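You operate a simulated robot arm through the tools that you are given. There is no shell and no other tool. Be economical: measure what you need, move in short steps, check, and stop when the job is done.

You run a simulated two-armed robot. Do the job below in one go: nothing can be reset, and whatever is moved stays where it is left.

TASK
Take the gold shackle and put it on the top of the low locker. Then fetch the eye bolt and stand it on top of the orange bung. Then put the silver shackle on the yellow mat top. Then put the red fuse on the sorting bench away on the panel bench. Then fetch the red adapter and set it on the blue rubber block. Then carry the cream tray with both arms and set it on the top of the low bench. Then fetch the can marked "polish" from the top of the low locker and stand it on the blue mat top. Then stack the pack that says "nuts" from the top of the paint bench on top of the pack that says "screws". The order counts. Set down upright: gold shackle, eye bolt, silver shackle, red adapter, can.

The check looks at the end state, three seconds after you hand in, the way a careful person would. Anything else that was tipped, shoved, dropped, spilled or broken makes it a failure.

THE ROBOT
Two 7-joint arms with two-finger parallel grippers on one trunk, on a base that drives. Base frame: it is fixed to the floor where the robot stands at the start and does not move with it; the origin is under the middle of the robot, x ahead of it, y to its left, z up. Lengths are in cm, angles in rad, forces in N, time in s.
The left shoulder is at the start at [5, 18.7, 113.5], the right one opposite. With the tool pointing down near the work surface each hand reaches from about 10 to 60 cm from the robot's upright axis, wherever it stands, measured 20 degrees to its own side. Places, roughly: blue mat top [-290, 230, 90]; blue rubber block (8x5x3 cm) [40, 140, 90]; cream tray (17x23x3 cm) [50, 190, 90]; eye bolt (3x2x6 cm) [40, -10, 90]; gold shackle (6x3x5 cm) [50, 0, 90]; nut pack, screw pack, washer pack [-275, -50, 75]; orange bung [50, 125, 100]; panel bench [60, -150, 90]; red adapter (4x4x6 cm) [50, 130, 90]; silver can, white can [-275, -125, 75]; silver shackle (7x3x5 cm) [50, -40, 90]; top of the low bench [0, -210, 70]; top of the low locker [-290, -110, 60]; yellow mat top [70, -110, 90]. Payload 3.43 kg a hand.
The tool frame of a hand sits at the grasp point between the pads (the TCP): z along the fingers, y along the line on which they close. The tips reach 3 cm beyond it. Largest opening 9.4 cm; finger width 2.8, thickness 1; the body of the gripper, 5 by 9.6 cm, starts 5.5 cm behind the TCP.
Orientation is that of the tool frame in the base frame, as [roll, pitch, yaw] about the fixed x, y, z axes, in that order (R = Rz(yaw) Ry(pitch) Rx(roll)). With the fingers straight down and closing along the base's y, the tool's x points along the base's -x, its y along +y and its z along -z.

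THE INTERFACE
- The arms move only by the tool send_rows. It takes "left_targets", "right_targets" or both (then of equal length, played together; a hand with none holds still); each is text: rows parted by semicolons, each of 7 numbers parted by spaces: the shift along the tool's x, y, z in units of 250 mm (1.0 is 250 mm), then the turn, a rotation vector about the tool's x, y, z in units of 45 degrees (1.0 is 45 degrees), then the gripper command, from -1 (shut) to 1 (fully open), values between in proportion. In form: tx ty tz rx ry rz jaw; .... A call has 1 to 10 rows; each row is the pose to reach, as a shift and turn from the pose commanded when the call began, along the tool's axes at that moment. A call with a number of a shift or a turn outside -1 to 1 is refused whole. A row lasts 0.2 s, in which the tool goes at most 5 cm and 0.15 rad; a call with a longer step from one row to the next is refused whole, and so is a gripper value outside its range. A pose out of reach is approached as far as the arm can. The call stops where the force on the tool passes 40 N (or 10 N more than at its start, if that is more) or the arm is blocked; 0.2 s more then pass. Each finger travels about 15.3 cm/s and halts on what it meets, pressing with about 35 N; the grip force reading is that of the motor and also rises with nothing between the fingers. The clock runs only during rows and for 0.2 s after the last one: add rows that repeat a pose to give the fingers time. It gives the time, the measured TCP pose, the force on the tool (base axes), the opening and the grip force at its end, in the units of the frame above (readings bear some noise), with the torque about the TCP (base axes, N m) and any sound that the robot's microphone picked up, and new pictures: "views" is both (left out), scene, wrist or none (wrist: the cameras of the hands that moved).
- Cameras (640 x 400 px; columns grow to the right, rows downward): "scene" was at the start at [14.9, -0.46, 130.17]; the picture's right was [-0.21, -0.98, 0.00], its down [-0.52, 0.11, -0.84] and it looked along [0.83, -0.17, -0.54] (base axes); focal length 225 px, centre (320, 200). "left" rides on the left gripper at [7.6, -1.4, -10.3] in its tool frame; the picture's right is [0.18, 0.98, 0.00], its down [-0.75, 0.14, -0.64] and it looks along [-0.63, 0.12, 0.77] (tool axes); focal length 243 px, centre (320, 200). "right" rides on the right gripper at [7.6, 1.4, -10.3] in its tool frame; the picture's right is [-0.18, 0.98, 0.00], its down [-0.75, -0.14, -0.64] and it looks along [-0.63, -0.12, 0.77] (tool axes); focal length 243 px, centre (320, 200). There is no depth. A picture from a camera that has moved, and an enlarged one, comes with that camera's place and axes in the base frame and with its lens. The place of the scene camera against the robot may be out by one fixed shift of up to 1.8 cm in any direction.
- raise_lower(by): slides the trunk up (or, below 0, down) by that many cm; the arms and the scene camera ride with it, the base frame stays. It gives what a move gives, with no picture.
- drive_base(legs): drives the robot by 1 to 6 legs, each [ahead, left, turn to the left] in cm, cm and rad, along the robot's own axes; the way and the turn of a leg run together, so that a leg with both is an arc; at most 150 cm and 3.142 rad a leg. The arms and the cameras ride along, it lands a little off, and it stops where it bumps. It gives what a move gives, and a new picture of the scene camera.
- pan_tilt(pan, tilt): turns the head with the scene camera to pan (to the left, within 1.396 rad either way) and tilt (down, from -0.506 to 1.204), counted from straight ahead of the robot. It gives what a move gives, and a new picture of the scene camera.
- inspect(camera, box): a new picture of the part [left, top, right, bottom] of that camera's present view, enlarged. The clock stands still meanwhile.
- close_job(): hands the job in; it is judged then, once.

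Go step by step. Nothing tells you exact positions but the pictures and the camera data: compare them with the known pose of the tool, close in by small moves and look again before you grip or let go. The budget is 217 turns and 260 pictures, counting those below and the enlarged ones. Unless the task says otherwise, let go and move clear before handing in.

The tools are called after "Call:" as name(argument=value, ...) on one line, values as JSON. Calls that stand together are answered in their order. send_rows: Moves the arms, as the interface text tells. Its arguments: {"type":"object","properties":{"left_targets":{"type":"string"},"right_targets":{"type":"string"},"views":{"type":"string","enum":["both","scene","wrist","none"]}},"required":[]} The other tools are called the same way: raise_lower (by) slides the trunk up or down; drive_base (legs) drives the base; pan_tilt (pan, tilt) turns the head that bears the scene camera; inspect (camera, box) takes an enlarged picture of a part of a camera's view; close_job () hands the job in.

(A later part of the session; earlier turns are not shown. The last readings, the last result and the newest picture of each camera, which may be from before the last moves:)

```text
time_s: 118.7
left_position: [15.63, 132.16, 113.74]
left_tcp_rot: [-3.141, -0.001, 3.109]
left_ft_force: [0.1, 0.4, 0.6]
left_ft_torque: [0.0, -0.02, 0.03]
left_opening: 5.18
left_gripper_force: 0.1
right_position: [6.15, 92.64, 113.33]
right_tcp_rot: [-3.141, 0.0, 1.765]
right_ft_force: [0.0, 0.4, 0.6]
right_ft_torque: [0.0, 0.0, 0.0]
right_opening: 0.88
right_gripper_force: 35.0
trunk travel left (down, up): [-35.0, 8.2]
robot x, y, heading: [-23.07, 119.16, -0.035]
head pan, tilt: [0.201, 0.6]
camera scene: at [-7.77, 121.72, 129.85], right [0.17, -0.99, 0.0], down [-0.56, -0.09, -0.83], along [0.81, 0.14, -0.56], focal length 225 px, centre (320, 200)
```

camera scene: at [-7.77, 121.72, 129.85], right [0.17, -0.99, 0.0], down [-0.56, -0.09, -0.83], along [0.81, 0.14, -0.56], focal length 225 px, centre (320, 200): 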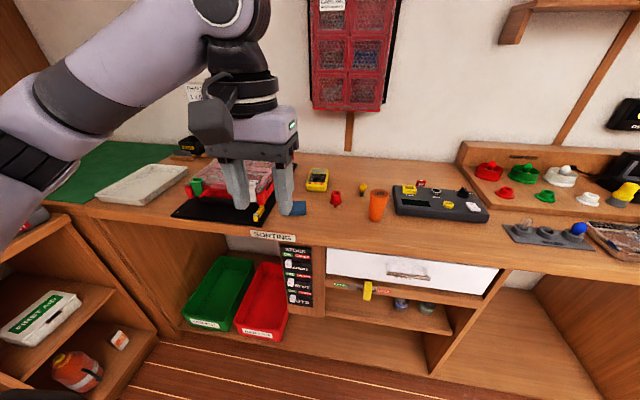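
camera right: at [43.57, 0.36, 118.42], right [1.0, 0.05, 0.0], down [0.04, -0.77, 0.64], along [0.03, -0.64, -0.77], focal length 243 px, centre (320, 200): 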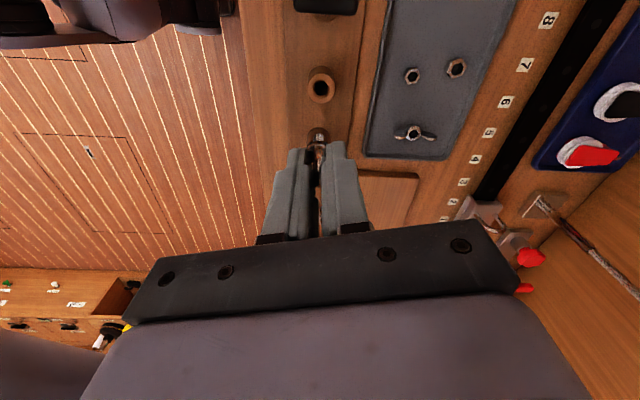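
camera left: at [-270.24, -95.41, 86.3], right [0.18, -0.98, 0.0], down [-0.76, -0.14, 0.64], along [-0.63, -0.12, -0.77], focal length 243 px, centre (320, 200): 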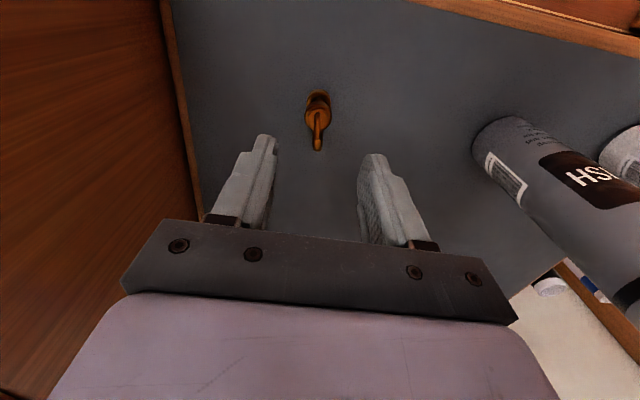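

I see the orange bung (top near z 97, about (48, 114)), red adapter, blue block and cream tray on the sorting bench. I move in to line the right hand up with the bung.

Call:
drive_base(legs=[[0, 12, 0.037], [20, 0, 0]])

Call:
inspect(camera="scene", box=[360, 140, 640, 315])

Call:
inspect(camera="right", box=[0, 0, 640, 400])

```text
time_s: 121.1
left_position: [34.97, 145.43, 113.86]
left_tcp_rot: [3.14, -0.002, -3.141]
left_ft_force: [0.8, 0.1, 0.1]
left_ft_torque: [-0.01, 0.03, -0.03]
left_opening: 5.19
left_gripper_force: 0.1
right_position: [27.07, 105.59, 113.18]
right_tcp_rot: [-3.141, 0.001, 1.801]
right_ft_force: [-0.5, 0.3, -0.5]
right_ft_torque: [0.0, 0.03, 0.02]
right_opening: 0.83
right_gripper_force: 35.2
trunk travel left (down, up): [-35.0, 8.2]
robot x, y, heading: [-2.84, 131.22, -0.002]
head pan, tilt: [0.201, 0.6]
camera scene: at [12.06, 134.21, 129.84], right [0.2, -0.98, 0.0], down [-0.55, -0.11, -0.82], along [0.81, 0.17, -0.57], focal length 225 px, centre (320, 200)
```

scene: 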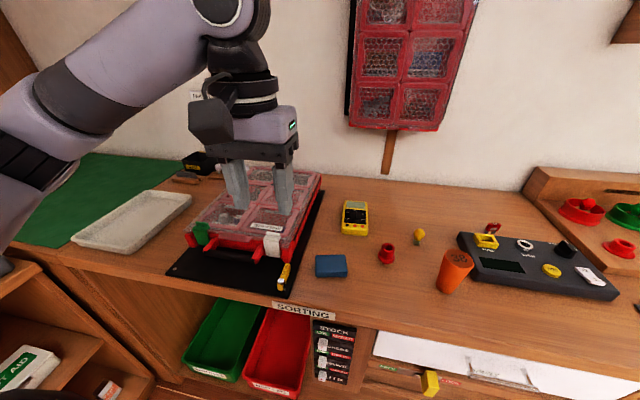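

```text
2.29 times, centred on (500, 228) of scene
camera zoom: at [12.06, 134.21, 129.84], right [0.2, -0.98, 0.0], down [-0.55, -0.11, -0.82], along [0.81, 0.17, -0.57], focal length 514 px, centre (-91, 137)
```

zoom: 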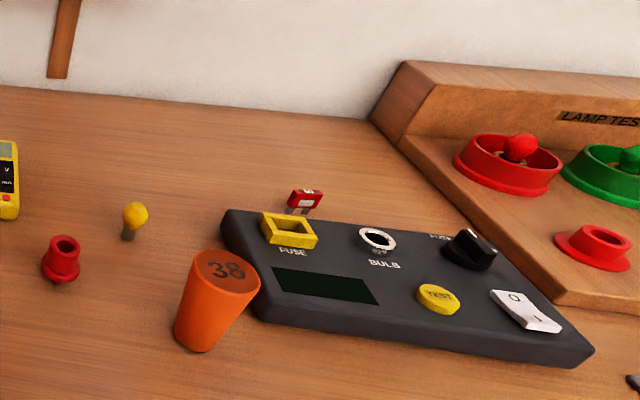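

```text
1.00 times, centred on (320, 200) of right
camera zoom: at [26.88, 113.36, 123.46], right [1.0, 0.04, 0.0], down [0.03, -0.77, 0.64], along [0.03, -0.64, -0.77], focal length 243 px, centre (320, 200)
```

zoom: 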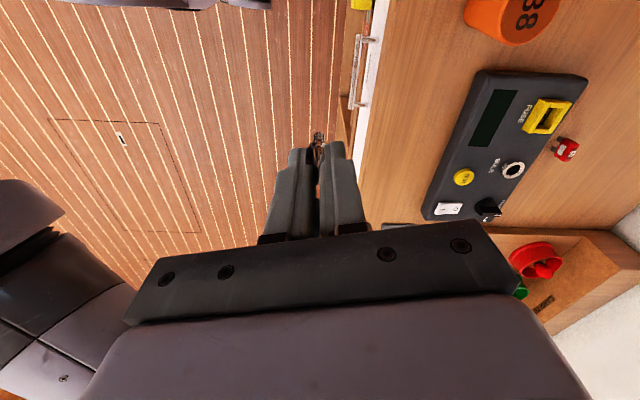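

Call:
inspect(camera="right", box=[260, 110, 380, 250])

```text
2.86 times, centred on (320, 180) of right
camera zoom: at [26.88, 113.36, 123.46], right [1.0, 0.04, 0.0], down [0.03, -0.77, 0.64], along [0.03, -0.64, -0.77], focal length 693 px, centre (320, 257)
```

zoom: 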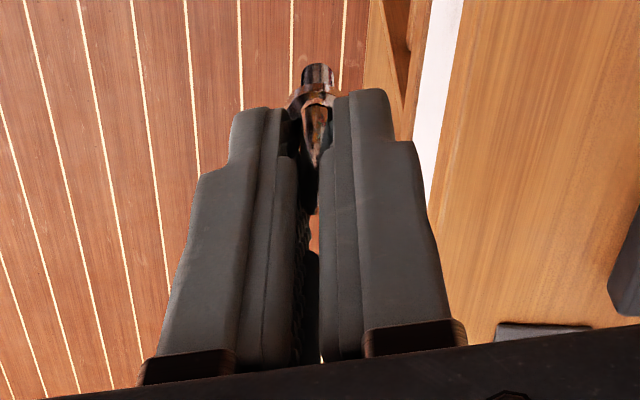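

Call:
send_rows(right_targets="0.03 0.15 0 0 0 0 -1; 0.07 0.31 0 0 0 0 -1; 0.1 0.46 0 0 0 0 -1; 0.14 0.62 0 0 0 0 -1; 0.167 0.762 0.1 0 0 0 -1; 0.167 0.762 0.1 0 0 0 -1", views="both")

Call:
inspect(camera="scene", box=[400, 180, 520, 300])

```text
time_s: 122.5
left_position: [34.87, 145.38, 113.98]
left_tcp_rot: [-3.14, -0.001, -3.141]
left_ft_force: [0.2, 0.0, 0.0]
left_ft_torque: [-0.02, 0.01, 0.01]
left_opening: 5.16
left_gripper_force: 0.0
right_position: [44.51, 114.05, 110.66]
right_tcp_rot: [3.141, 0.0, 1.801]
right_ft_force: [-0.5, 0.7, -0.6]
right_ft_torque: [0.02, 0.0, 0.02]
right_opening: 0.81
right_gripper_force: 35.0
trunk travel left (down, up): [-35.0, 8.2]
robot x, y, heading: [-3.05, 131.26, 0.002]
head pan, tilt: [0.201, 0.6]
camera scene: at [11.97, 134.2, 129.86], right [0.2, -0.98, 0.0], down [-0.55, -0.11, -0.83], along [0.81, 0.17, -0.56], focal length 225 px, centre (320, 200)
camera right: at [44.3, 121.83, 120.93], right [1.0, 0.04, 0.0], down [0.03, -0.77, 0.64], along [0.03, -0.64, -0.77], focal length 243 px, centre (320, 200)
```

scene: 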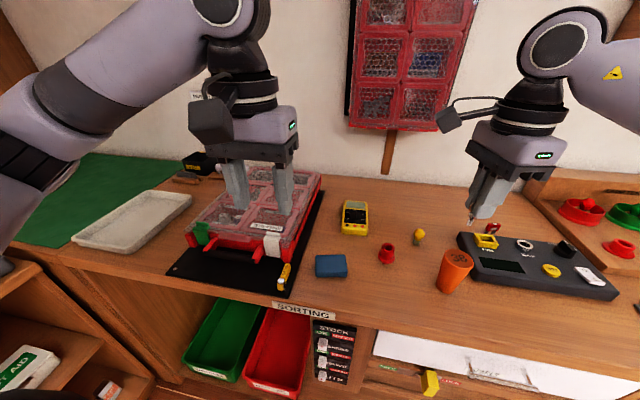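
right: 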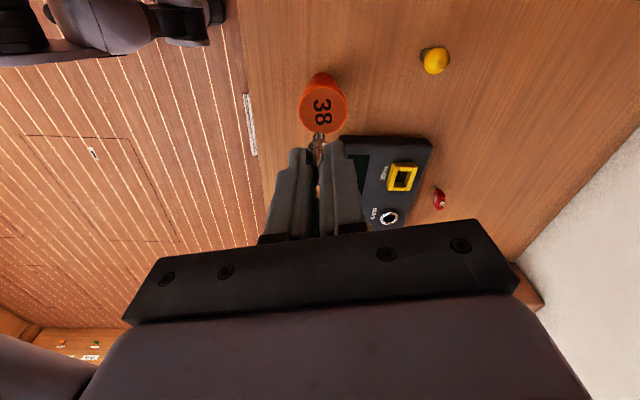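

```text
3.33 times, centred on (460, 240) of scene
camera zoom: at [11.97, 134.2, 129.86], right [0.2, -0.98, 0.0], down [-0.55, -0.11, -0.83], along [0.81, 0.17, -0.56], focal length 750 px, centre (-147, 67)
```

zoom: 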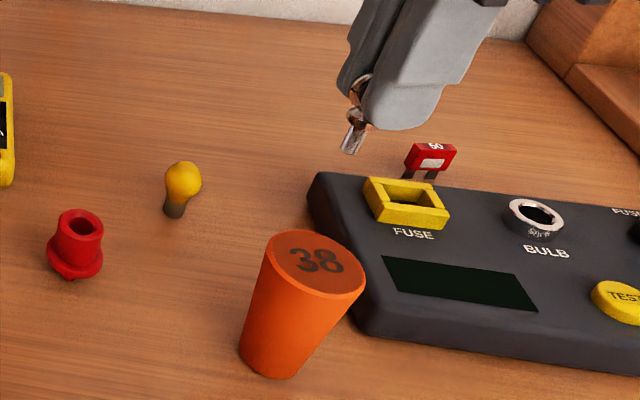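

The bolt hangs straight and lines up with the bung's centre. I lower and check the gap.

Call:
send_rows(right_targets="-0.004 0.016 0.1 0 0 0 -1; -0.004 0.016 0.18 0 0 0 -1; -0.004 0.016 0.18 0 0 0 -1", views="wrist")

Call:
inspect(camera="scene", box=[410, 190, 510, 300])

```text
time_s: 123.3
left_position: [34.79, 145.43, 113.86]
left_tcp_rot: [3.141, -0.004, 3.141]
left_ft_force: [0.6, 0.0, -0.2]
left_ft_torque: [0.0, -0.02, -0.01]
left_opening: 5.18
left_gripper_force: 0.0
right_position: [45.01, 113.89, 106.03]
right_tcp_rot: [3.141, 0.0, 1.799]
right_ft_force: [0.8, -0.3, -0.4]
right_ft_torque: [-0.02, -0.03, 0.0]
right_opening: 0.81
right_gripper_force: 34.8
trunk travel left (down, up): [-35.0, 8.2]
robot x, y, heading: [-2.95, 130.69, -0.003]
head pan, tilt: [0.201, 0.6]
camera right: at [44.72, 121.76, 116.38], right [1.0, 0.04, 0.0], down [0.03, -0.77, 0.64], along [0.03, -0.64, -0.77], focal length 243 px, centre (320, 200)
```

right: 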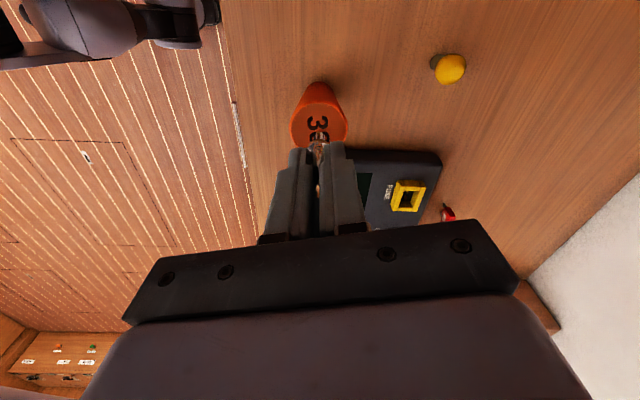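

```text
3.64 times, centred on (460, 245) of scene
camera zoom: at [11.99, 134.21, 129.85], right [0.2, -0.98, 0.0], down [-0.55, -0.11, -0.83], along [0.81, 0.17, -0.56], focal length 818 px, centre (-189, 36)
```

zoom: 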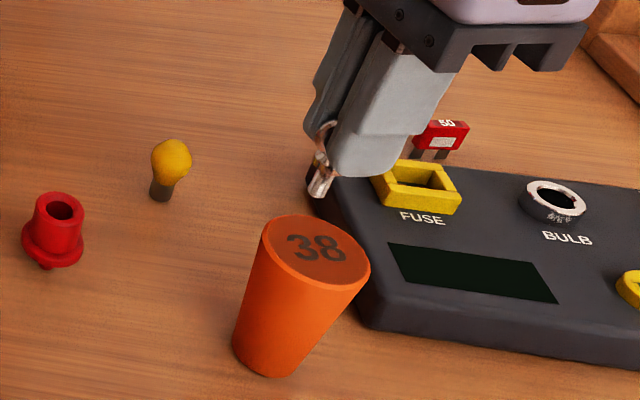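

Call:
send_rows(right_targets="0 0.004 0.06 0 0 0 -1; 0 0.004 0.095 0 0 0 -1; 0 0.004 0.095 0 0 0 -1", views="wrist")

Call:
inspect(camera="scene", box=[420, 220, 500, 300])

```text
time_s: 124.1
left_position: [34.78, 145.38, 113.81]
left_tcp_rot: [-3.142, -0.001, 3.142]
left_ft_force: [0.2, -0.1, 0.0]
left_ft_torque: [0.01, 0.03, -0.01]
left_opening: 5.15
left_gripper_force: 0.2
right_position: [44.98, 114.0, 103.8]
right_tcp_rot: [-3.14, 0.001, 1.799]
right_ft_force: [-0.3, 0.4, -0.3]
right_ft_torque: [0.02, 0.02, 0.01]
right_opening: 0.84
right_gripper_force: 35.1
trunk travel left (down, up): [-35.0, 8.2]
robot x, y, heading: [-2.76, 130.42, 0.002]
head pan, tilt: [0.201, 0.6]
camera right: at [44.84, 121.75, 114.09], right [1.0, 0.04, 0.0], down [0.03, -0.77, 0.64], along [0.03, -0.64, -0.77], focal length 243 px, centre (320, 200)
```

right: 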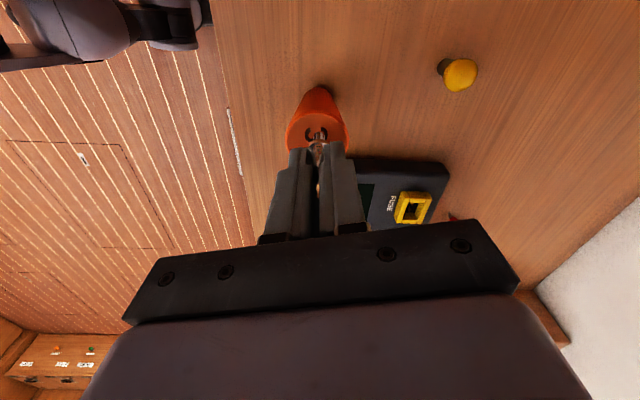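

```text
5.00 times, centred on (460, 260) of scene
camera zoom: at [11.99, 134.21, 129.85], right [0.2, -0.98, 0.0], down [-0.55, -0.11, -0.83], along [0.81, 0.17, -0.56], focal length 1125 px, centre (-380, -100)
```

zoom: 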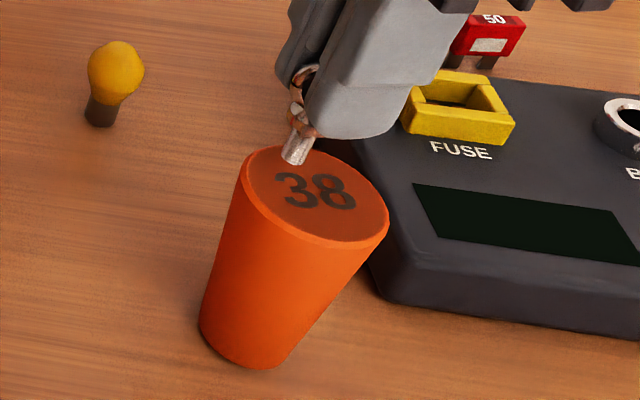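

Call:
inspect(camera="right", box=[270, 70, 370, 170])

Call:
inspect(camera="left", box=[0, 0, 640, 400])

```text
4.00 times, centred on (320, 120) of right
camera zoom: at [44.84, 121.75, 114.09], right [1.0, 0.04, 0.0], down [0.03, -0.77, 0.64], along [0.03, -0.64, -0.77], focal length 970 px, centre (320, 520)
```

zoom: 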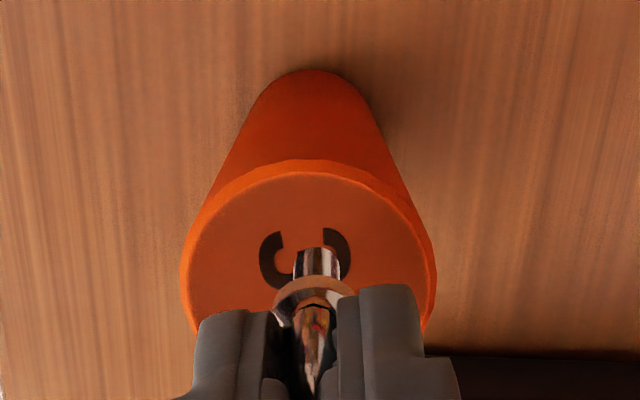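

```text
1.00 times, centred on (320, 200) of left
camera zoom: at [27.16, 144.03, 124.23], right [-0.18, 0.98, 0.0], down [0.75, 0.14, 0.64], along [0.63, 0.12, -0.77], focal length 243 px, centre (320, 200)
```

zoom: 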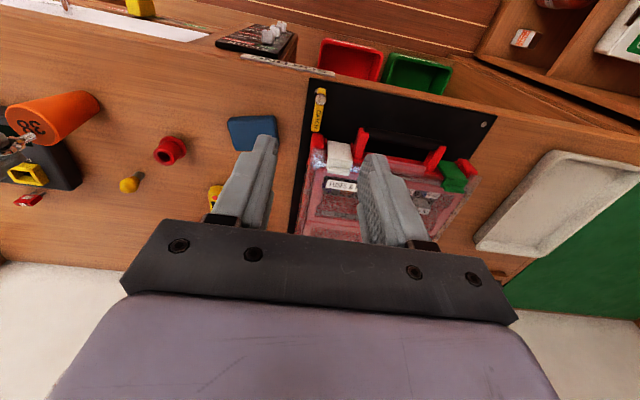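

The bung centre is about 1.2 cm further in -y. I correct and check again.

Call:
send_rows(right_targets="-0.025 -0.008 0 0 0 0 -1; -0.045 -0.017 0 0 0 0 -1; -0.045 -0.017 0.025 0 0 0 -1; -0.045 -0.017 0.025 0 0 0 -1", views="none")

Call:
inspect(camera="scene", box=[420, 220, 500, 300])

Call:
inspect(camera="right", box=[270, 70, 370, 170])

```text
time_s: 125.1
left_position: [34.9, 145.45, 113.77]
left_tcp_rot: [-3.141, -0.003, 3.14]
left_ft_force: [0.1, -0.2, -0.5]
left_ft_torque: [0.0, 0.02, -0.01]
left_opening: 5.19
left_gripper_force: 0.0
right_position: [44.93, 112.71, 103.29]
right_tcp_rot: [3.142, 0.0, 1.799]
right_ft_force: [0.1, 0.3, -0.1]
right_ft_torque: [-0.02, 0.03, -0.05]
right_opening: 0.8
right_gripper_force: 35.0
trunk travel left (down, up): [-35.0, 8.2]
robot x, y, heading: [-2.81, 131.13, 0.002]
head pan, tilt: [0.201, 0.6]
```

```text
5.00 times, centred on (460, 260) of scene
camera zoom: at [11.99, 134.21, 129.85], right [0.2, -0.98, 0.0], down [-0.55, -0.11, -0.83], along [0.81, 0.17, -0.56], focal length 1125 px, centre (-380, -100)
```

zoom: 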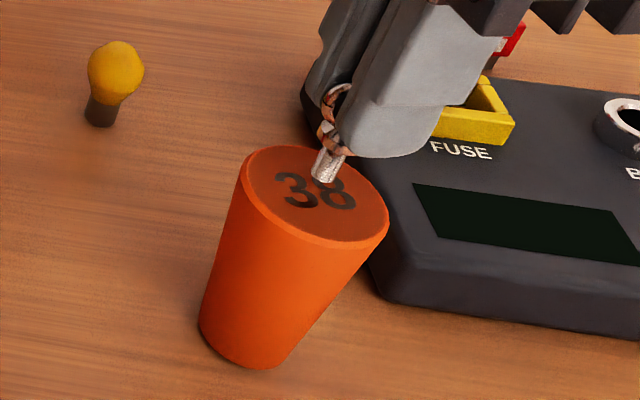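

```text
4.00 times, centred on (320, 120) of right
camera zoom: at [44.76, 120.56, 113.52], right [1.0, 0.04, 0.0], down [0.03, -0.77, 0.64], along [0.03, -0.64, -0.77], focal length 970 px, centre (320, 520)
```

zoom: 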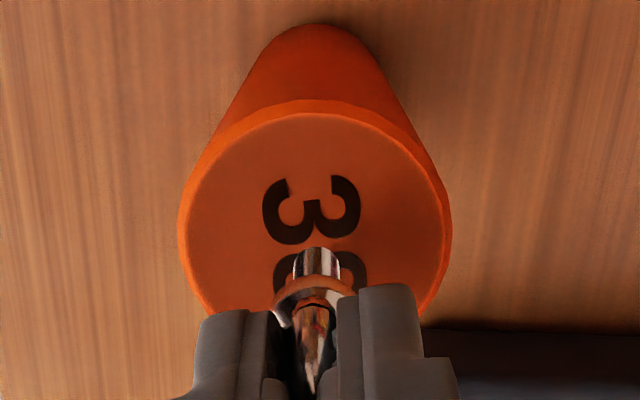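

Aligned within a few millimetres. I lower in fine steps until contact.

Call:
send_rows(right_targets="0.006 0 0.015 0 0 0 -1; 0.006 0 0.024 0 0 0 -1; 0.006 0 0.03 0 0 0 -1; 0.006 0 0.036 0 0 0 -1", views="none")

Call:
inspect(camera="scene", box=[420, 220, 500, 300])

```text
time_s: 126.1
left_position: [34.81, 145.51, 113.9]
left_tcp_rot: [-3.139, 0.0, -3.141]
left_ft_force: [0.3, 0.2, -0.3]
left_ft_torque: [-0.01, 0.0, -0.02]
left_opening: 5.17
left_gripper_force: 0.0
right_position: [44.8, 113.01, 102.49]
right_tcp_rot: [3.137, -0.001, 1.799]
right_ft_force: [-0.8, -0.5, 12.4]
right_ft_torque: [0.04, 0.05, 0.03]
right_opening: 0.78
right_gripper_force: 34.7
trunk travel left (down, up): [-35.0, 8.2]
robot x, y, heading: [-2.58, 131.08, 0.001]
head pan, tilt: [0.201, 0.6]
```

```text
5.00 times, centred on (460, 260) of scene
camera zoom: at [11.89, 134.24, 129.89], right [0.2, -0.98, 0.0], down [-0.55, -0.11, -0.83], along [0.81, 0.16, -0.56], focal length 1125 px, centre (-380, -100)
```

zoom: 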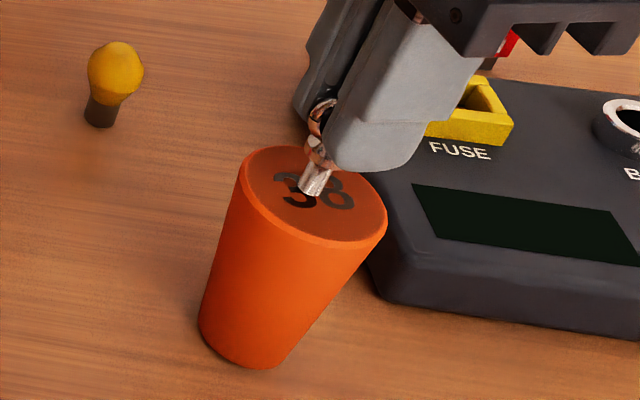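

Call:
inspect(camera="scene", box=[465, 230, 495, 265])

Call:
inspect(camera="right", box=[290, 90, 350, 190])

```text
11.43 times, centred on (480, 248) of scene
camera zoom: at [11.89, 134.24, 129.89], right [0.2, -0.98, 0.0], down [-0.55, -0.11, -0.83], along [0.81, 0.16, -0.56], focal length 2572 px, centre (-1509, -343)
```

zoom: 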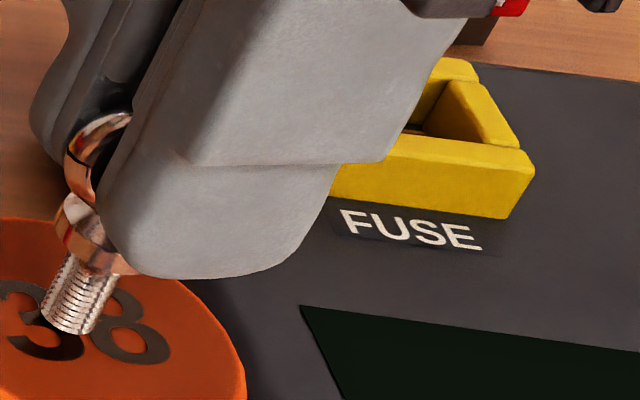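

```text
4.00 times, centred on (320, 140) of right
camera zoom: at [44.62, 120.74, 112.84], right [1.0, 0.04, 0.01], down [0.03, -0.77, 0.64], along [0.03, -0.64, -0.77], focal length 970 px, centre (320, 440)
```

zoom: 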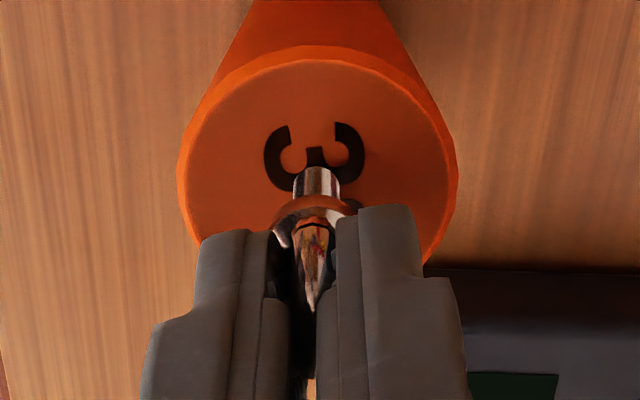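

The bolt stands upright on the bung's centre. I ease, open, and rise straight up.

Call:
send_rows(right_targets="0 0 -0.006 0 0 0 -1; 0 0 -0.006 0 0 0 -0.78; 0 0 -0.006 0 0 0 -0.6; 0 0 -0.006 0 0 0 -0.4; 0 0 -0.006 0 0 0 -0.3; 0 0 -0.08 0 0 0 -0.3; 0 0 -0.2 0 0 0 -0.3; 0 0 -0.36 0 0 0 -0.3", views="wrist")

Call:
inspect(camera="scene", box=[420, 190, 520, 300])

```text
time_s: 127.9
left_position: [34.82, 145.35, 113.87]
left_tcp_rot: [-3.141, -0.002, 3.14]
left_ft_force: [0.4, 0.1, 0.6]
left_ft_torque: [0.01, -0.01, -0.05]
left_opening: 5.19
left_gripper_force: 0.0
right_position: [44.85, 112.8, 111.37]
right_tcp_rot: [3.141, 0.001, 1.8]
right_ft_force: [0.6, -0.4, -0.9]
right_ft_torque: [0.01, 0.01, 0.03]
right_opening: 3.33
right_gripper_force: 0.2
trunk travel left (down, up): [-35.0, 8.2]
robot x, y, heading: [-3.0, 130.99, -0.003]
head pan, tilt: [0.201, 0.6]
camera right: at [44.76, 120.59, 121.64], right [1.0, 0.04, 0.0], down [0.03, -0.77, 0.64], along [0.03, -0.64, -0.77], focal length 243 px, centre (320, 200)
```

right: 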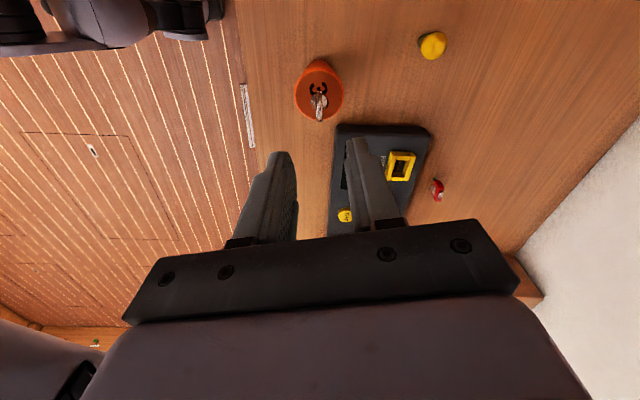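

```text
3.64 times, centred on (470, 245) of scene
camera zoom: at [11.95, 134.23, 129.86], right [0.2, -0.98, 0.0], down [-0.55, -0.11, -0.83], along [0.81, 0.17, -0.56], focal length 818 px, centre (-226, 36)
```

zoom: 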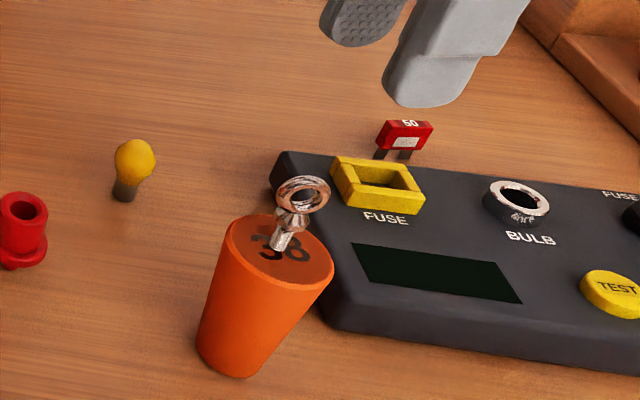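

The eye bolt stands on the bung. I lift away, tuck the hand, and drive back right toward the silver shackle.

Call:
send_rows(right_targets="0 0 -0.16 0 0 0 0; 0 0 -0.3 0 0 -0.15 0; 0.03 -0.15 -0.3 0 0 -0.33 0; 0.06 -0.3 -0.3 0 0 -0.51 0; 0.09 -0.45 -0.3 0 0 -0.69 0; 0.1 -0.55 -0.3 0 0 -0.87 0", views="none")

Call:
drive_base(legs=[[-25, 0, 0], [0, -150, 0]])

Call:
send_rows(right_targets="0 0 0 0 0 -0.18 0; 0 0 0 0 0 -0.36 0; 0 0 0 0 0 -0.54 0; 0 0 0 0 0 -0.72 0; 0 0 0 0 0 -0.84 0", views="none")

Call:
pan_tilt(pan=-0.3, tilt=0.6)

```text
time_s: 129.3
left_position: [34.78, 145.32, 113.74]
left_tcp_rot: [-3.141, 0.0, 3.14]
left_ft_force: [-0.6, 0.4, -0.5]
left_ft_torque: [0.04, 0.02, -0.04]
left_opening: 5.19
left_gripper_force: 0.1
right_position: [31.1, 112.19, 118.69]
right_tcp_rot: [3.141, -0.001, 2.483]
right_ft_force: [0.5, -0.1, 0.2]
right_ft_torque: [-0.02, 0.0, -0.02]
right_opening: 4.7
right_gripper_force: 0.1
trunk travel left (down, up): [-35.0, 8.2]
robot x, y, heading: [-3.05, 131.17, -0.003]
head pan, tilt: [0.201, 0.6]
```

```text
time_s: 138.1
left_position: [8.16, -6.23, 113.94]
left_tcp_rot: [-3.141, -0.002, 3.112]
left_ft_force: [-0.1, 0.0, -0.1]
left_ft_torque: [0.01, 0.01, -0.02]
left_opening: 5.16
left_gripper_force: 0.0
right_position: [3.4, -39.23, 118.7]
right_tcp_rot: [-3.141, 0.0, 2.452]
right_ft_force: [0.4, 0.5, 0.7]
right_ft_torque: [0.02, 0.0, -0.03]
right_opening: 4.7
right_gripper_force: 0.2
trunk travel left (down, up): [-35.0, 8.2]
robot x, y, heading: [-30.01, -19.12, -0.03]
head pan, tilt: [0.201, 0.6]
camera scene: at [-15.02, -16.66, 129.85], right [0.17, -0.99, 0.0], down [-0.56, -0.1, -0.83], along [0.81, 0.14, -0.56], focal length 225 px, centre (320, 200)
```

scene: 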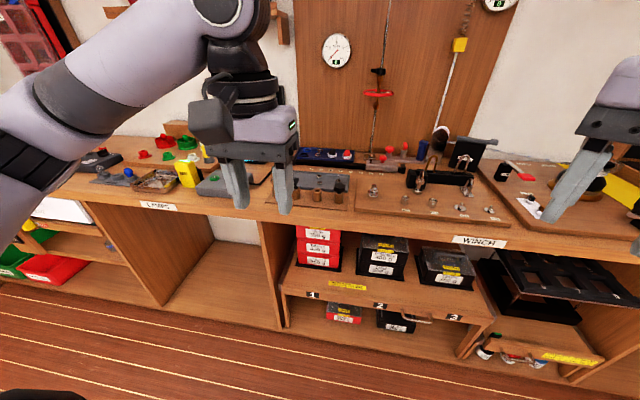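

```text
time_s: 139.3
left_position: [8.11, -6.19, 113.82]
left_tcp_rot: [3.141, -0.002, 3.113]
left_ft_force: [-0.3, -0.7, -0.4]
left_ft_torque: [-0.02, -0.02, 0.02]
left_opening: 5.16
left_gripper_force: 0.2
right_position: [3.4, -39.35, 118.76]
right_tcp_rot: [-3.14, 0.0, 3.113]
right_ft_force: [0.2, -0.2, 0.3]
right_ft_torque: [-0.02, -0.05, -0.02]
right_opening: 4.72
right_gripper_force: 0.0
trunk travel left (down, up): [-35.0, 8.2]
robot x, y, heading: [-30.05, -19.16, -0.03]
head pan, tilt: [0.201, 0.6]
```

```text
time_s: 140.3
left_position: [8.24, -6.15, 113.9]
left_tcp_rot: [3.141, -0.002, 3.112]
left_ft_force: [0.0, 0.0, -0.8]
left_ft_torque: [0.0, -0.03, -0.04]
left_opening: 5.18
left_gripper_force: 0.0
right_position: [3.29, -39.34, 118.67]
right_tcp_rot: [-3.14, -0.001, 3.109]
right_ft_force: [-0.5, 0.2, -0.2]
right_ft_torque: [0.01, 0.0, 0.03]
right_opening: 4.69
right_gripper_force: 0.0
trunk travel left (down, up): [-35.0, 8.2]
robot x, y, heading: [-29.6, -19.57, -0.033]
head pan, tilt: [-0.3, 0.6]
camera scene: at [-15.37, -21.0, 129.85], right [-0.32, -0.95, 0.0], down [-0.53, 0.18, -0.83], along [0.78, -0.27, -0.56], focal length 225 px, centre (320, 200)
```

scene: 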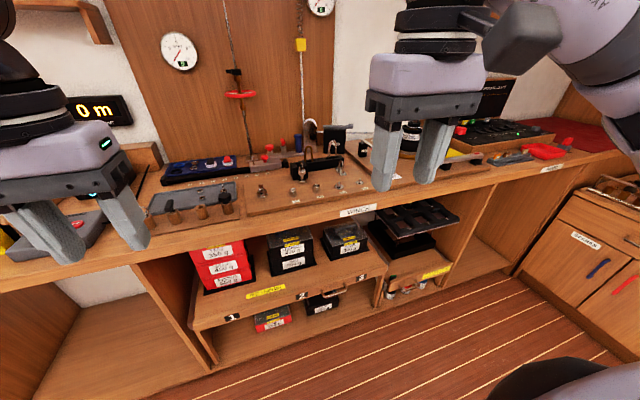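

Call:
inspect(camera="scene", box=[240, 110, 400, 220])

Call:
inspect(camera="scene", box=[400, 80, 640, 240])

```text
3.64 times, centred on (320, 165) of scene
camera zoom: at [-15.37, -21.0, 129.85], right [-0.32, -0.95, 0.0], down [-0.53, 0.18, -0.83], along [0.78, -0.27, -0.56], focal length 818 px, centre (320, 327)
```

zoom: 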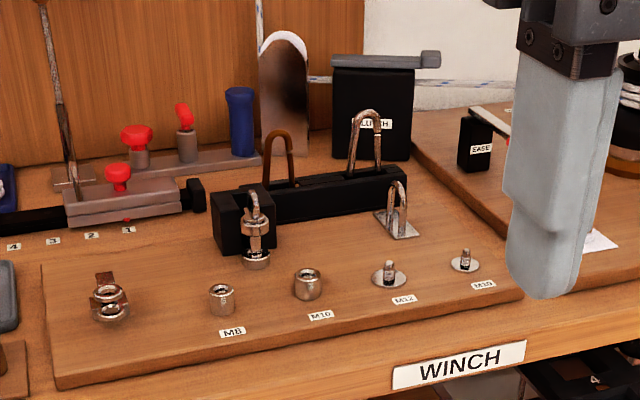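

```text
2.50 times, centred on (520, 160) of scene
camera zoom: at [-15.37, -21.0, 129.85], right [-0.32, -0.95, 0.0], down [-0.53, 0.18, -0.83], along [0.78, -0.27, -0.56], focal length 563 px, centre (-180, 300)
```

zoom: 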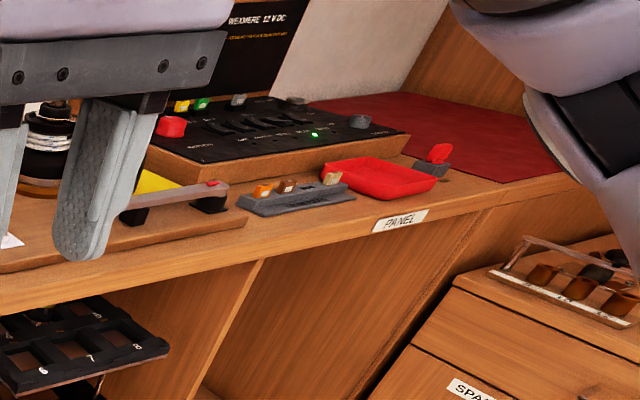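

The silver shackle stands near (57, -40), next to a black block. I drive in and bring the right hand over it.

Call:
drive_base(legs=[[28, -3, 0.033]])

Call:
send_rows(right_targets="-0.15 0.02 0.1 0 0 0 0.3; -0.3 0.02 0.2 0 0 0 0.3; -0.45 0.02 0.3 0 0 0 0.3; -0.58 0.02 0.4 0 0 0 0.3; -0.58 0.02 0.4 0 0 0 0.3", views="both")

```text
time_s: 142.2
left_position: [36.04, -8.11, 113.74]
left_tcp_rot: [-3.141, -0.001, -3.136]
left_ft_force: [-0.3, 0.9, -0.3]
left_ft_torque: [-0.01, 0.0, -0.03]
left_opening: 5.15
left_gripper_force: 0.1
right_position: [32.45, -41.4, 118.67]
right_tcp_rot: [3.14, 0.001, -3.135]
right_ft_force: [0.2, 0.6, 0.1]
right_ft_torque: [-0.01, 0.02, 0.0]
right_opening: 4.71
right_gripper_force: 0.0
trunk travel left (down, up): [-35.0, 8.2]
robot x, y, heading: [-1.42, -22.2, 0.004]
head pan, tilt: [-0.3, 0.6]
camera scene: at [13.07, -23.84, 129.84], right [-0.29, -0.96, 0.0], down [-0.54, 0.16, -0.82], along [0.79, -0.24, -0.57], focal length 225 px, centre (320, 200)
```

scene: 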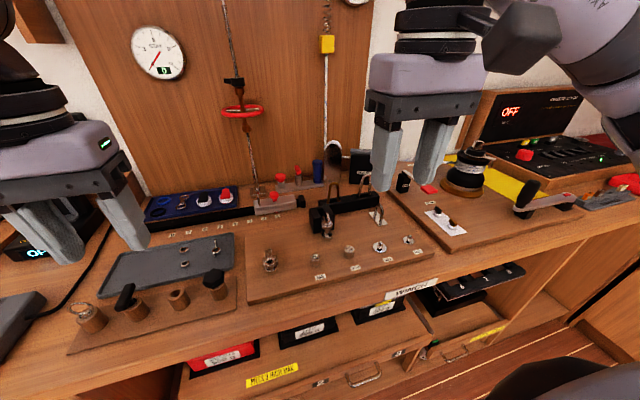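

```text
time_s: 143.4
left_position: [36.01, -8.2, 113.83]
left_tcp_rot: [3.141, -0.001, -3.136]
left_ft_force: [-0.6, 0.0, 0.9]
left_ft_torque: [-0.01, 0.0, -0.01]
left_opening: 5.15
left_gripper_force: 0.1
right_position: [47.08, -40.74, 108.73]
right_tcp_rot: [-3.14, 0.002, -3.138]
right_ft_force: [-0.3, 0.6, 0.2]
right_ft_torque: [0.01, -0.02, 0.02]
right_opening: 6.11
right_gripper_force: 0.1
trunk travel left (down, up): [-35.0, 8.2]
robot x, y, heading: [-1.47, -22.99, 0.003]
head pan, tilt: [-0.3, 0.6]
camera scene: at [13.0, -23.83, 129.86], right [-0.29, -0.96, 0.0], down [-0.54, 0.16, -0.83], along [0.79, -0.24, -0.56], focal length 225 px, centre (320, 200)
camera right: at [39.58, -39.36, 118.97], right [0.18, 0.98, 0.0], down [0.75, -0.14, 0.64], along [0.63, -0.12, -0.77], focal length 243 px, centre (320, 200)
```

scene: 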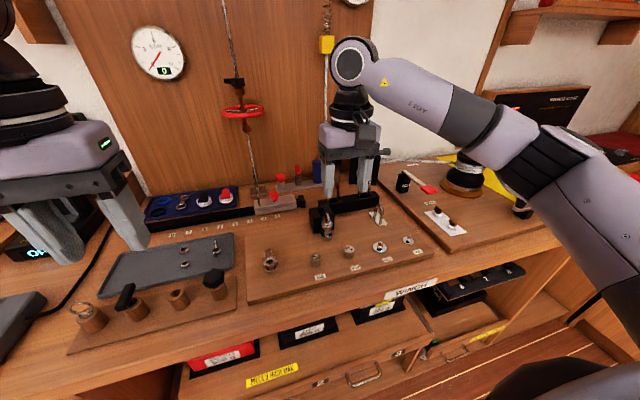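
right: 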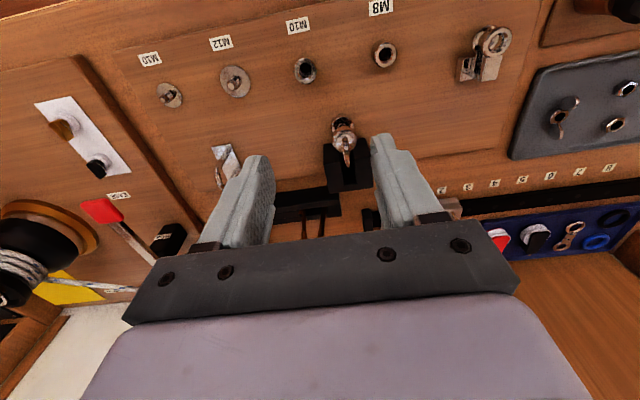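

Call:
inspect(camera="right", box=[280, 90, 400, 210])

Call:
inspect(camera="scene", box=[290, 180, 380, 260])

```text
3.33 times, centred on (340, 150) of right
camera zoom: at [39.58, -39.36, 118.97], right [0.18, 0.98, 0.0], down [0.75, -0.14, 0.64], along [0.63, -0.12, -0.77], focal length 809 px, centre (253, 367)
```

zoom: 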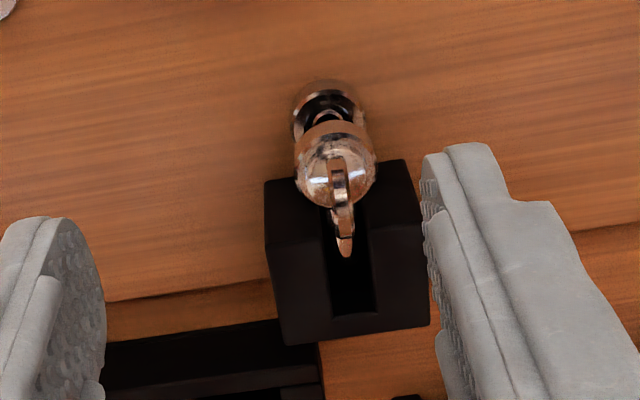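

```text
5.00 times, centred on (335, 220) of scene
camera zoom: at [13.0, -23.83, 129.86], right [-0.29, -0.96, 0.0], down [-0.54, 0.16, -0.83], along [0.79, -0.24, -0.56], focal length 1125 px, centre (245, 100)
```

zoom: 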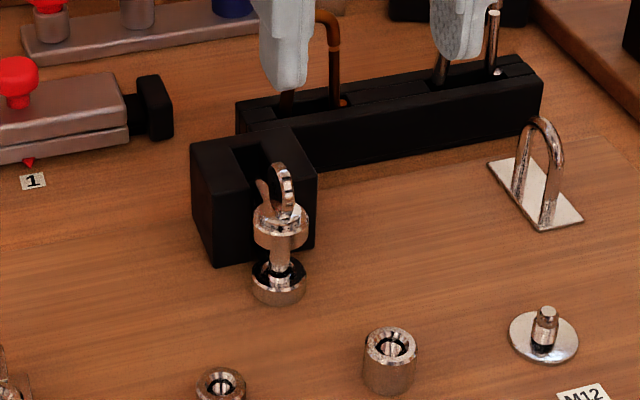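

The shackle's bow sits in a slot of the black block; the pin and discs stand in front of it. I approach from above, slightly on my side of the pin.

Call:
send_rows(right_targets="-0.07 0.025 0.14 0 0 0 0.2; -0.14 0.05 0.27 0 0 0 0.2; -0.208 0.076 0.4 0 0 0 0.2; -0.208 0.076 0.4 0 0 0 0.2", views="none")

Call:
inspect(camera="right", box=[200, 80, 440, 250])

Call:
inspect(camera="scene", box=[290, 180, 380, 260])

```text
time_s: 144.4
left_position: [36.03, -8.15, 113.9]
left_tcp_rot: [-3.14, -0.002, -3.137]
left_ft_force: [0.1, 0.0, 0.2]
left_ft_torque: [-0.02, -0.01, 0.0]
left_opening: 5.19
left_gripper_force: 0.0
right_position: [52.05, -38.89, 98.63]
right_tcp_rot: [3.141, 0.002, -3.138]
right_ft_force: [0.2, 1.1, -0.3]
right_ft_torque: [-0.01, 0.02, 0.02]
right_opening: 5.62
right_gripper_force: 0.1
trunk travel left (down, up): [-35.0, 8.2]
robot x, y, heading: [-1.35, -22.83, 0.01]
head pan, tilt: [-0.3, 0.6]
```

```text
2.35 times, centred on (320, 165) of right
camera zoom: at [44.6, -37.41, 108.97], right [0.18, 0.98, 0.0], down [0.75, -0.14, 0.64], along [0.63, -0.12, -0.77], focal length 571 px, centre (320, 282)
```

zoom: 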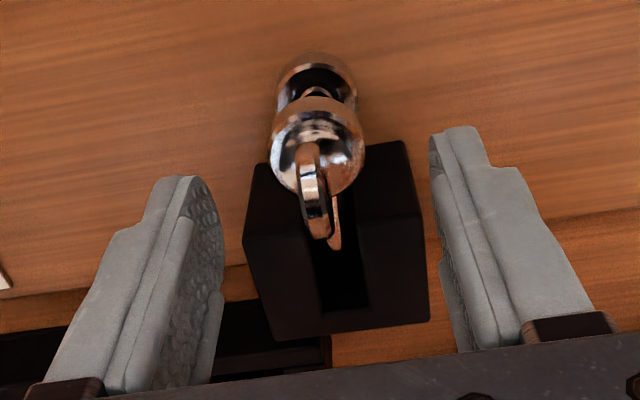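

```text
5.00 times, centred on (335, 220) of scene
camera zoom: at [13.0, -23.83, 129.86], right [-0.29, -0.96, 0.0], down [-0.54, 0.16, -0.83], along [0.79, -0.24, -0.56], focal length 1125 px, centre (245, 100)
```

zoom: 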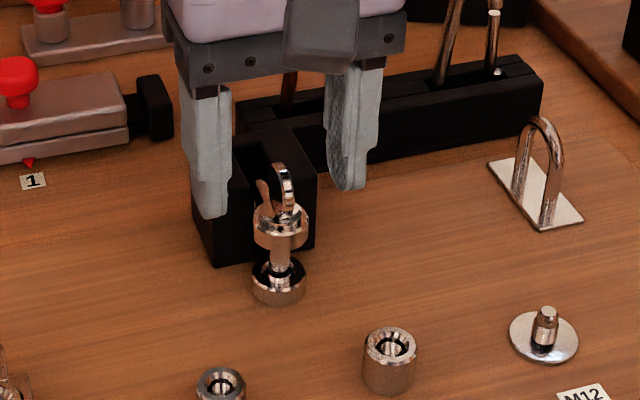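

The pin axis is at about (52.5, -39.0), board near z 89, block face about 2.3 cm behind. I go down and grip.

Call:
send_rows(right_targets="-0.014 -0.004 0.12 0 0 0 0.2; -0.014 -0.004 0.225 0 0 0 0.2; -0.014 -0.004 0.225 0 0 0 -0.2; -0.014 -0.004 0.225 0 0 0 -1; -0.014 -0.004 0.225 0 0 0 -1; -0.014 -0.004 0.225 0 0 0 -1", views="wrist")

Call:
inspect(camera="scene", box=[290, 180, 380, 260])

```text
time_s: 145.8
left_position: [35.98, -8.07, 113.79]
left_tcp_rot: [3.141, 0.0, -3.136]
left_ft_force: [-0.1, -1.6, 0.0]
left_ft_torque: [0.01, -0.01, -0.02]
left_opening: 5.15
left_gripper_force: 0.0
right_position: [52.37, -38.97, 93.13]
right_tcp_rot: [-3.14, -0.001, -3.138]
right_ft_force: [-0.3, 1.4, -0.1]
right_ft_torque: [0.03, -0.03, 0.02]
right_opening: 2.72
right_gripper_force: 34.7
trunk travel left (down, up): [-35.0, 8.2]
robot x, y, heading: [-1.36, -22.76, 0.006]
head pan, tilt: [-0.3, 0.6]
camera right: at [44.89, -37.6, 103.38], right [0.18, 0.98, 0.0], down [0.75, -0.14, 0.64], along [0.63, -0.12, -0.77], focal length 243 px, centre (320, 200)
```

right: 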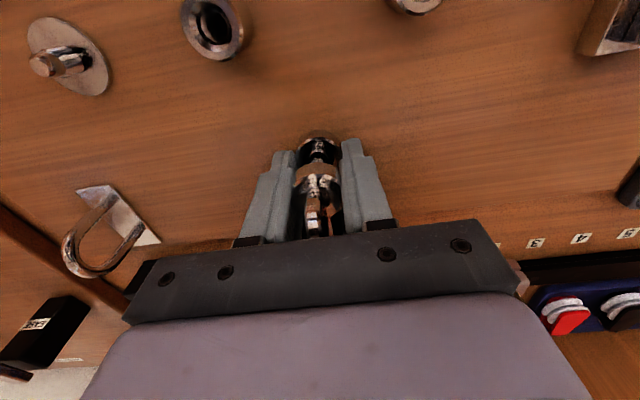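

```text
5.00 times, centred on (335, 220) of scene
camera zoom: at [13.02, -23.82, 129.85], right [-0.29, -0.96, 0.0], down [-0.54, 0.16, -0.83], along [0.79, -0.24, -0.56], focal length 1125 px, centre (245, 100)
```

zoom: 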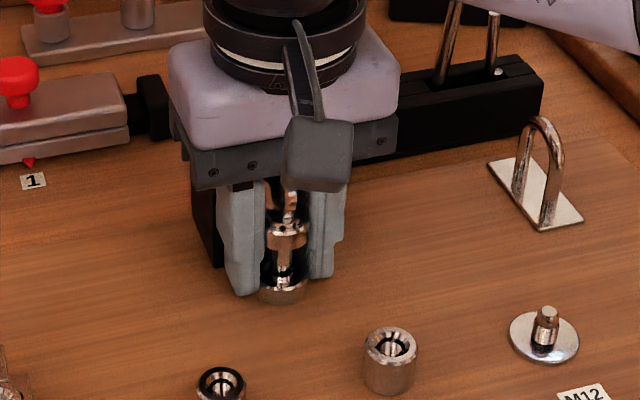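

Gripped at 2.7 cm. I lift straight up and retract.

Call:
send_rows(right_targets="0 0 -0.1 0 0 0 -1; 0 0 -0.25 0 0 0 -1; 0 0 -0.42 0 0 0 -1; 0 0 -0.6 0 0 0 -1; 0.15 0 -0.72 0 0 0 -1; 0.32 0 -0.76 0 0 0 -1; 0.5 0 -0.8 0 0 0 -1; 0.66 0 -0.8 0 0 0 -1", views="wrist")

Call:
drive_base(legs=[[-20, 0, 0], [0, -70, 0]])

```text
time_s: 147.7
left_position: [36.12, -8.23, 113.93]
left_tcp_rot: [-3.141, -0.003, -3.137]
left_ft_force: [-1.2, 0.3, -0.5]
left_ft_torque: [0.02, -0.02, -0.02]
left_opening: 5.18
left_gripper_force: 0.0
right_position: [35.92, -39.18, 113.15]
right_tcp_rot: [-3.141, 0.001, -3.139]
right_ft_force: [-0.4, 0.7, -2.1]
right_ft_torque: [0.01, 0.01, -0.02]
right_opening: 2.72
right_gripper_force: 35.2
trunk travel left (down, up): [-35.0, 8.2]
robot x, y, heading: [-1.57, -22.68, 0.009]
head pan, tilt: [-0.3, 0.6]
camera right: at [28.37, -37.72, 123.42], right [0.18, 0.98, 0.0], down [0.75, -0.14, 0.64], along [0.63, -0.12, -0.77], focal length 243 px, centre (320, 200)
```

right: 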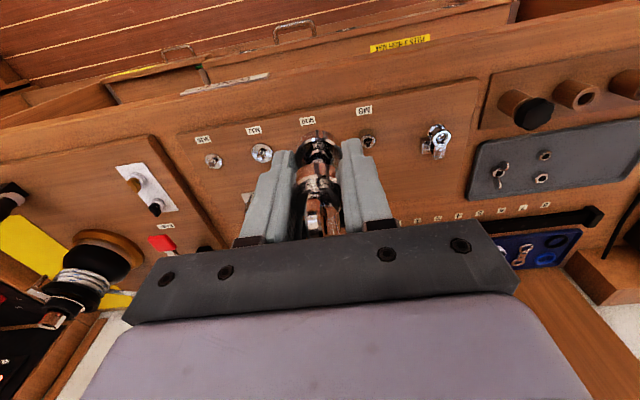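

```text
time_s: 152.6
left_position: [16.73, -76.57, 113.81]
left_tcp_rot: [3.14, -0.001, -3.121]
left_ft_force: [0.2, -0.4, 0.4]
left_ft_torque: [0.03, -0.03, 0.0]
left_opening: 5.16
left_gripper_force: 0.0
right_position: [17.19, -107.52, 113.17]
right_tcp_rot: [3.141, 0.0, -3.123]
right_ft_force: [-0.4, -0.1, -2.0]
right_ft_torque: [0.03, 0.03, 0.0]
right_opening: 2.72
right_gripper_force: 34.5
trunk travel left (down, up): [-35.0, 8.2]
robot x, y, heading: [-20.82, -91.9, 0.015]
head pan, tilt: [-0.3, 0.6]
camera scene: at [-5.94, -92.66, 129.85], right [-0.28, -0.96, 0.0], down [-0.54, 0.16, -0.82], along [0.79, -0.23, -0.57], focal length 225 px, centre (320, 200)
```

scene: 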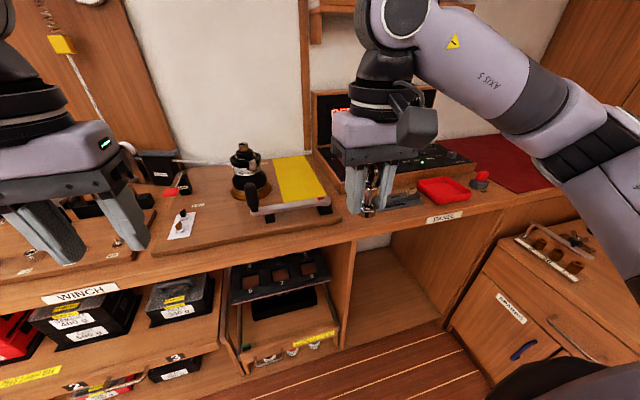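

Call:
inspect(camera="scene", box=[160, 120, 360, 260])

Call:
drive_base(legs=[[28, 1, -0.015]])

Call:
inspect(camera="right", box=[0, 0, 640, 400])

```text
2.86 times, centred on (260, 190) of scene
camera zoom: at [-5.94, -92.66, 129.85], right [-0.28, -0.96, 0.0], down [-0.54, 0.16, -0.82], along [0.79, -0.23, -0.57], focal length 643 px, centre (491, 229)
```

zoom: 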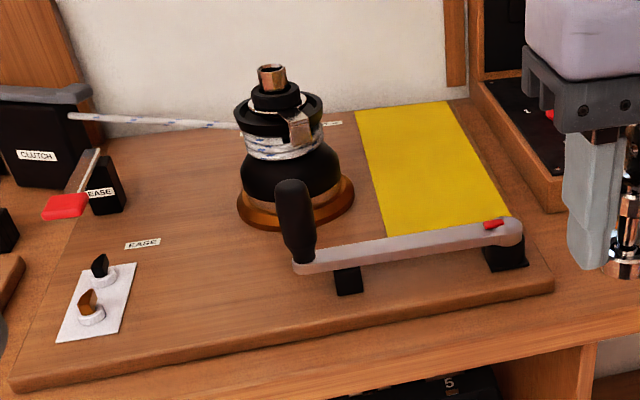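

```text
time_s: 154.3
left_position: [36.84, -75.89, 113.9]
left_tcp_rot: [3.14, -0.003, -3.131]
left_ft_force: [0.0, 0.1, -0.7]
left_ft_torque: [0.01, -0.04, -0.01]
left_opening: 5.15
left_gripper_force: 0.0
right_position: [36.95, -106.9, 113.07]
right_tcp_rot: [-3.14, -0.001, -3.133]
right_ft_force: [-0.3, 0.3, -0.9]
right_ft_torque: [0.01, 0.0, 0.0]
right_opening: 2.72
right_gripper_force: 34.5
trunk travel left (down, up): [-35.0, 8.2]
robot x, y, heading: [-0.64, -90.5, 0.008]
head pan, tilt: [-0.3, 0.6]
stopped in leg 1: the robot was blocked; the commanded pose is now the measured one
camera scene: at [13.89, -91.73, 129.88], right [-0.29, -0.96, 0.0], down [-0.54, 0.16, -0.83], along [0.79, -0.24, -0.56], focal length 225 px, centre (320, 200)
```

scene: 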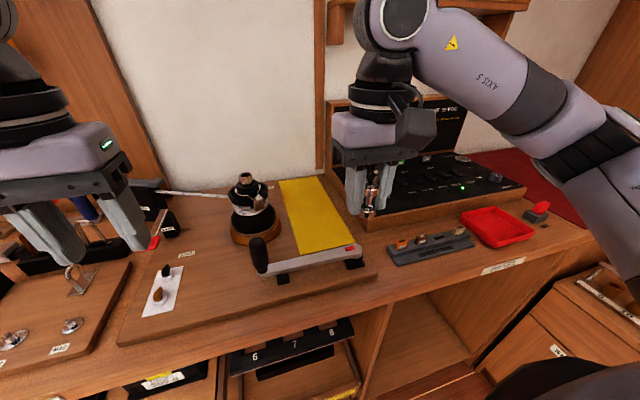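

```text
1.00 times, centred on (320, 200) of right
camera zoom: at [29.48, -105.51, 123.35], right [0.18, 0.98, 0.0], down [0.76, -0.14, 0.64], along [0.63, -0.11, -0.77], focal length 243 px, centre (320, 200)
```

zoom: 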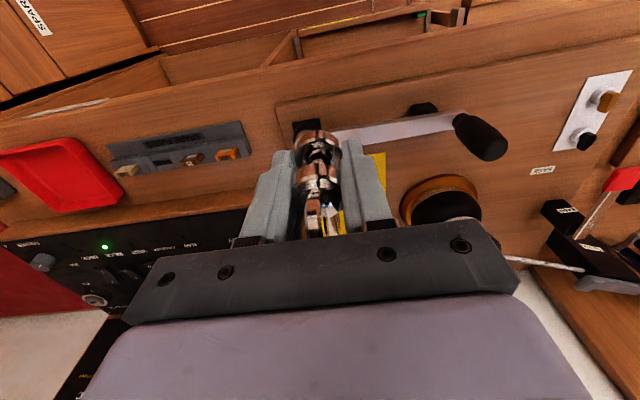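

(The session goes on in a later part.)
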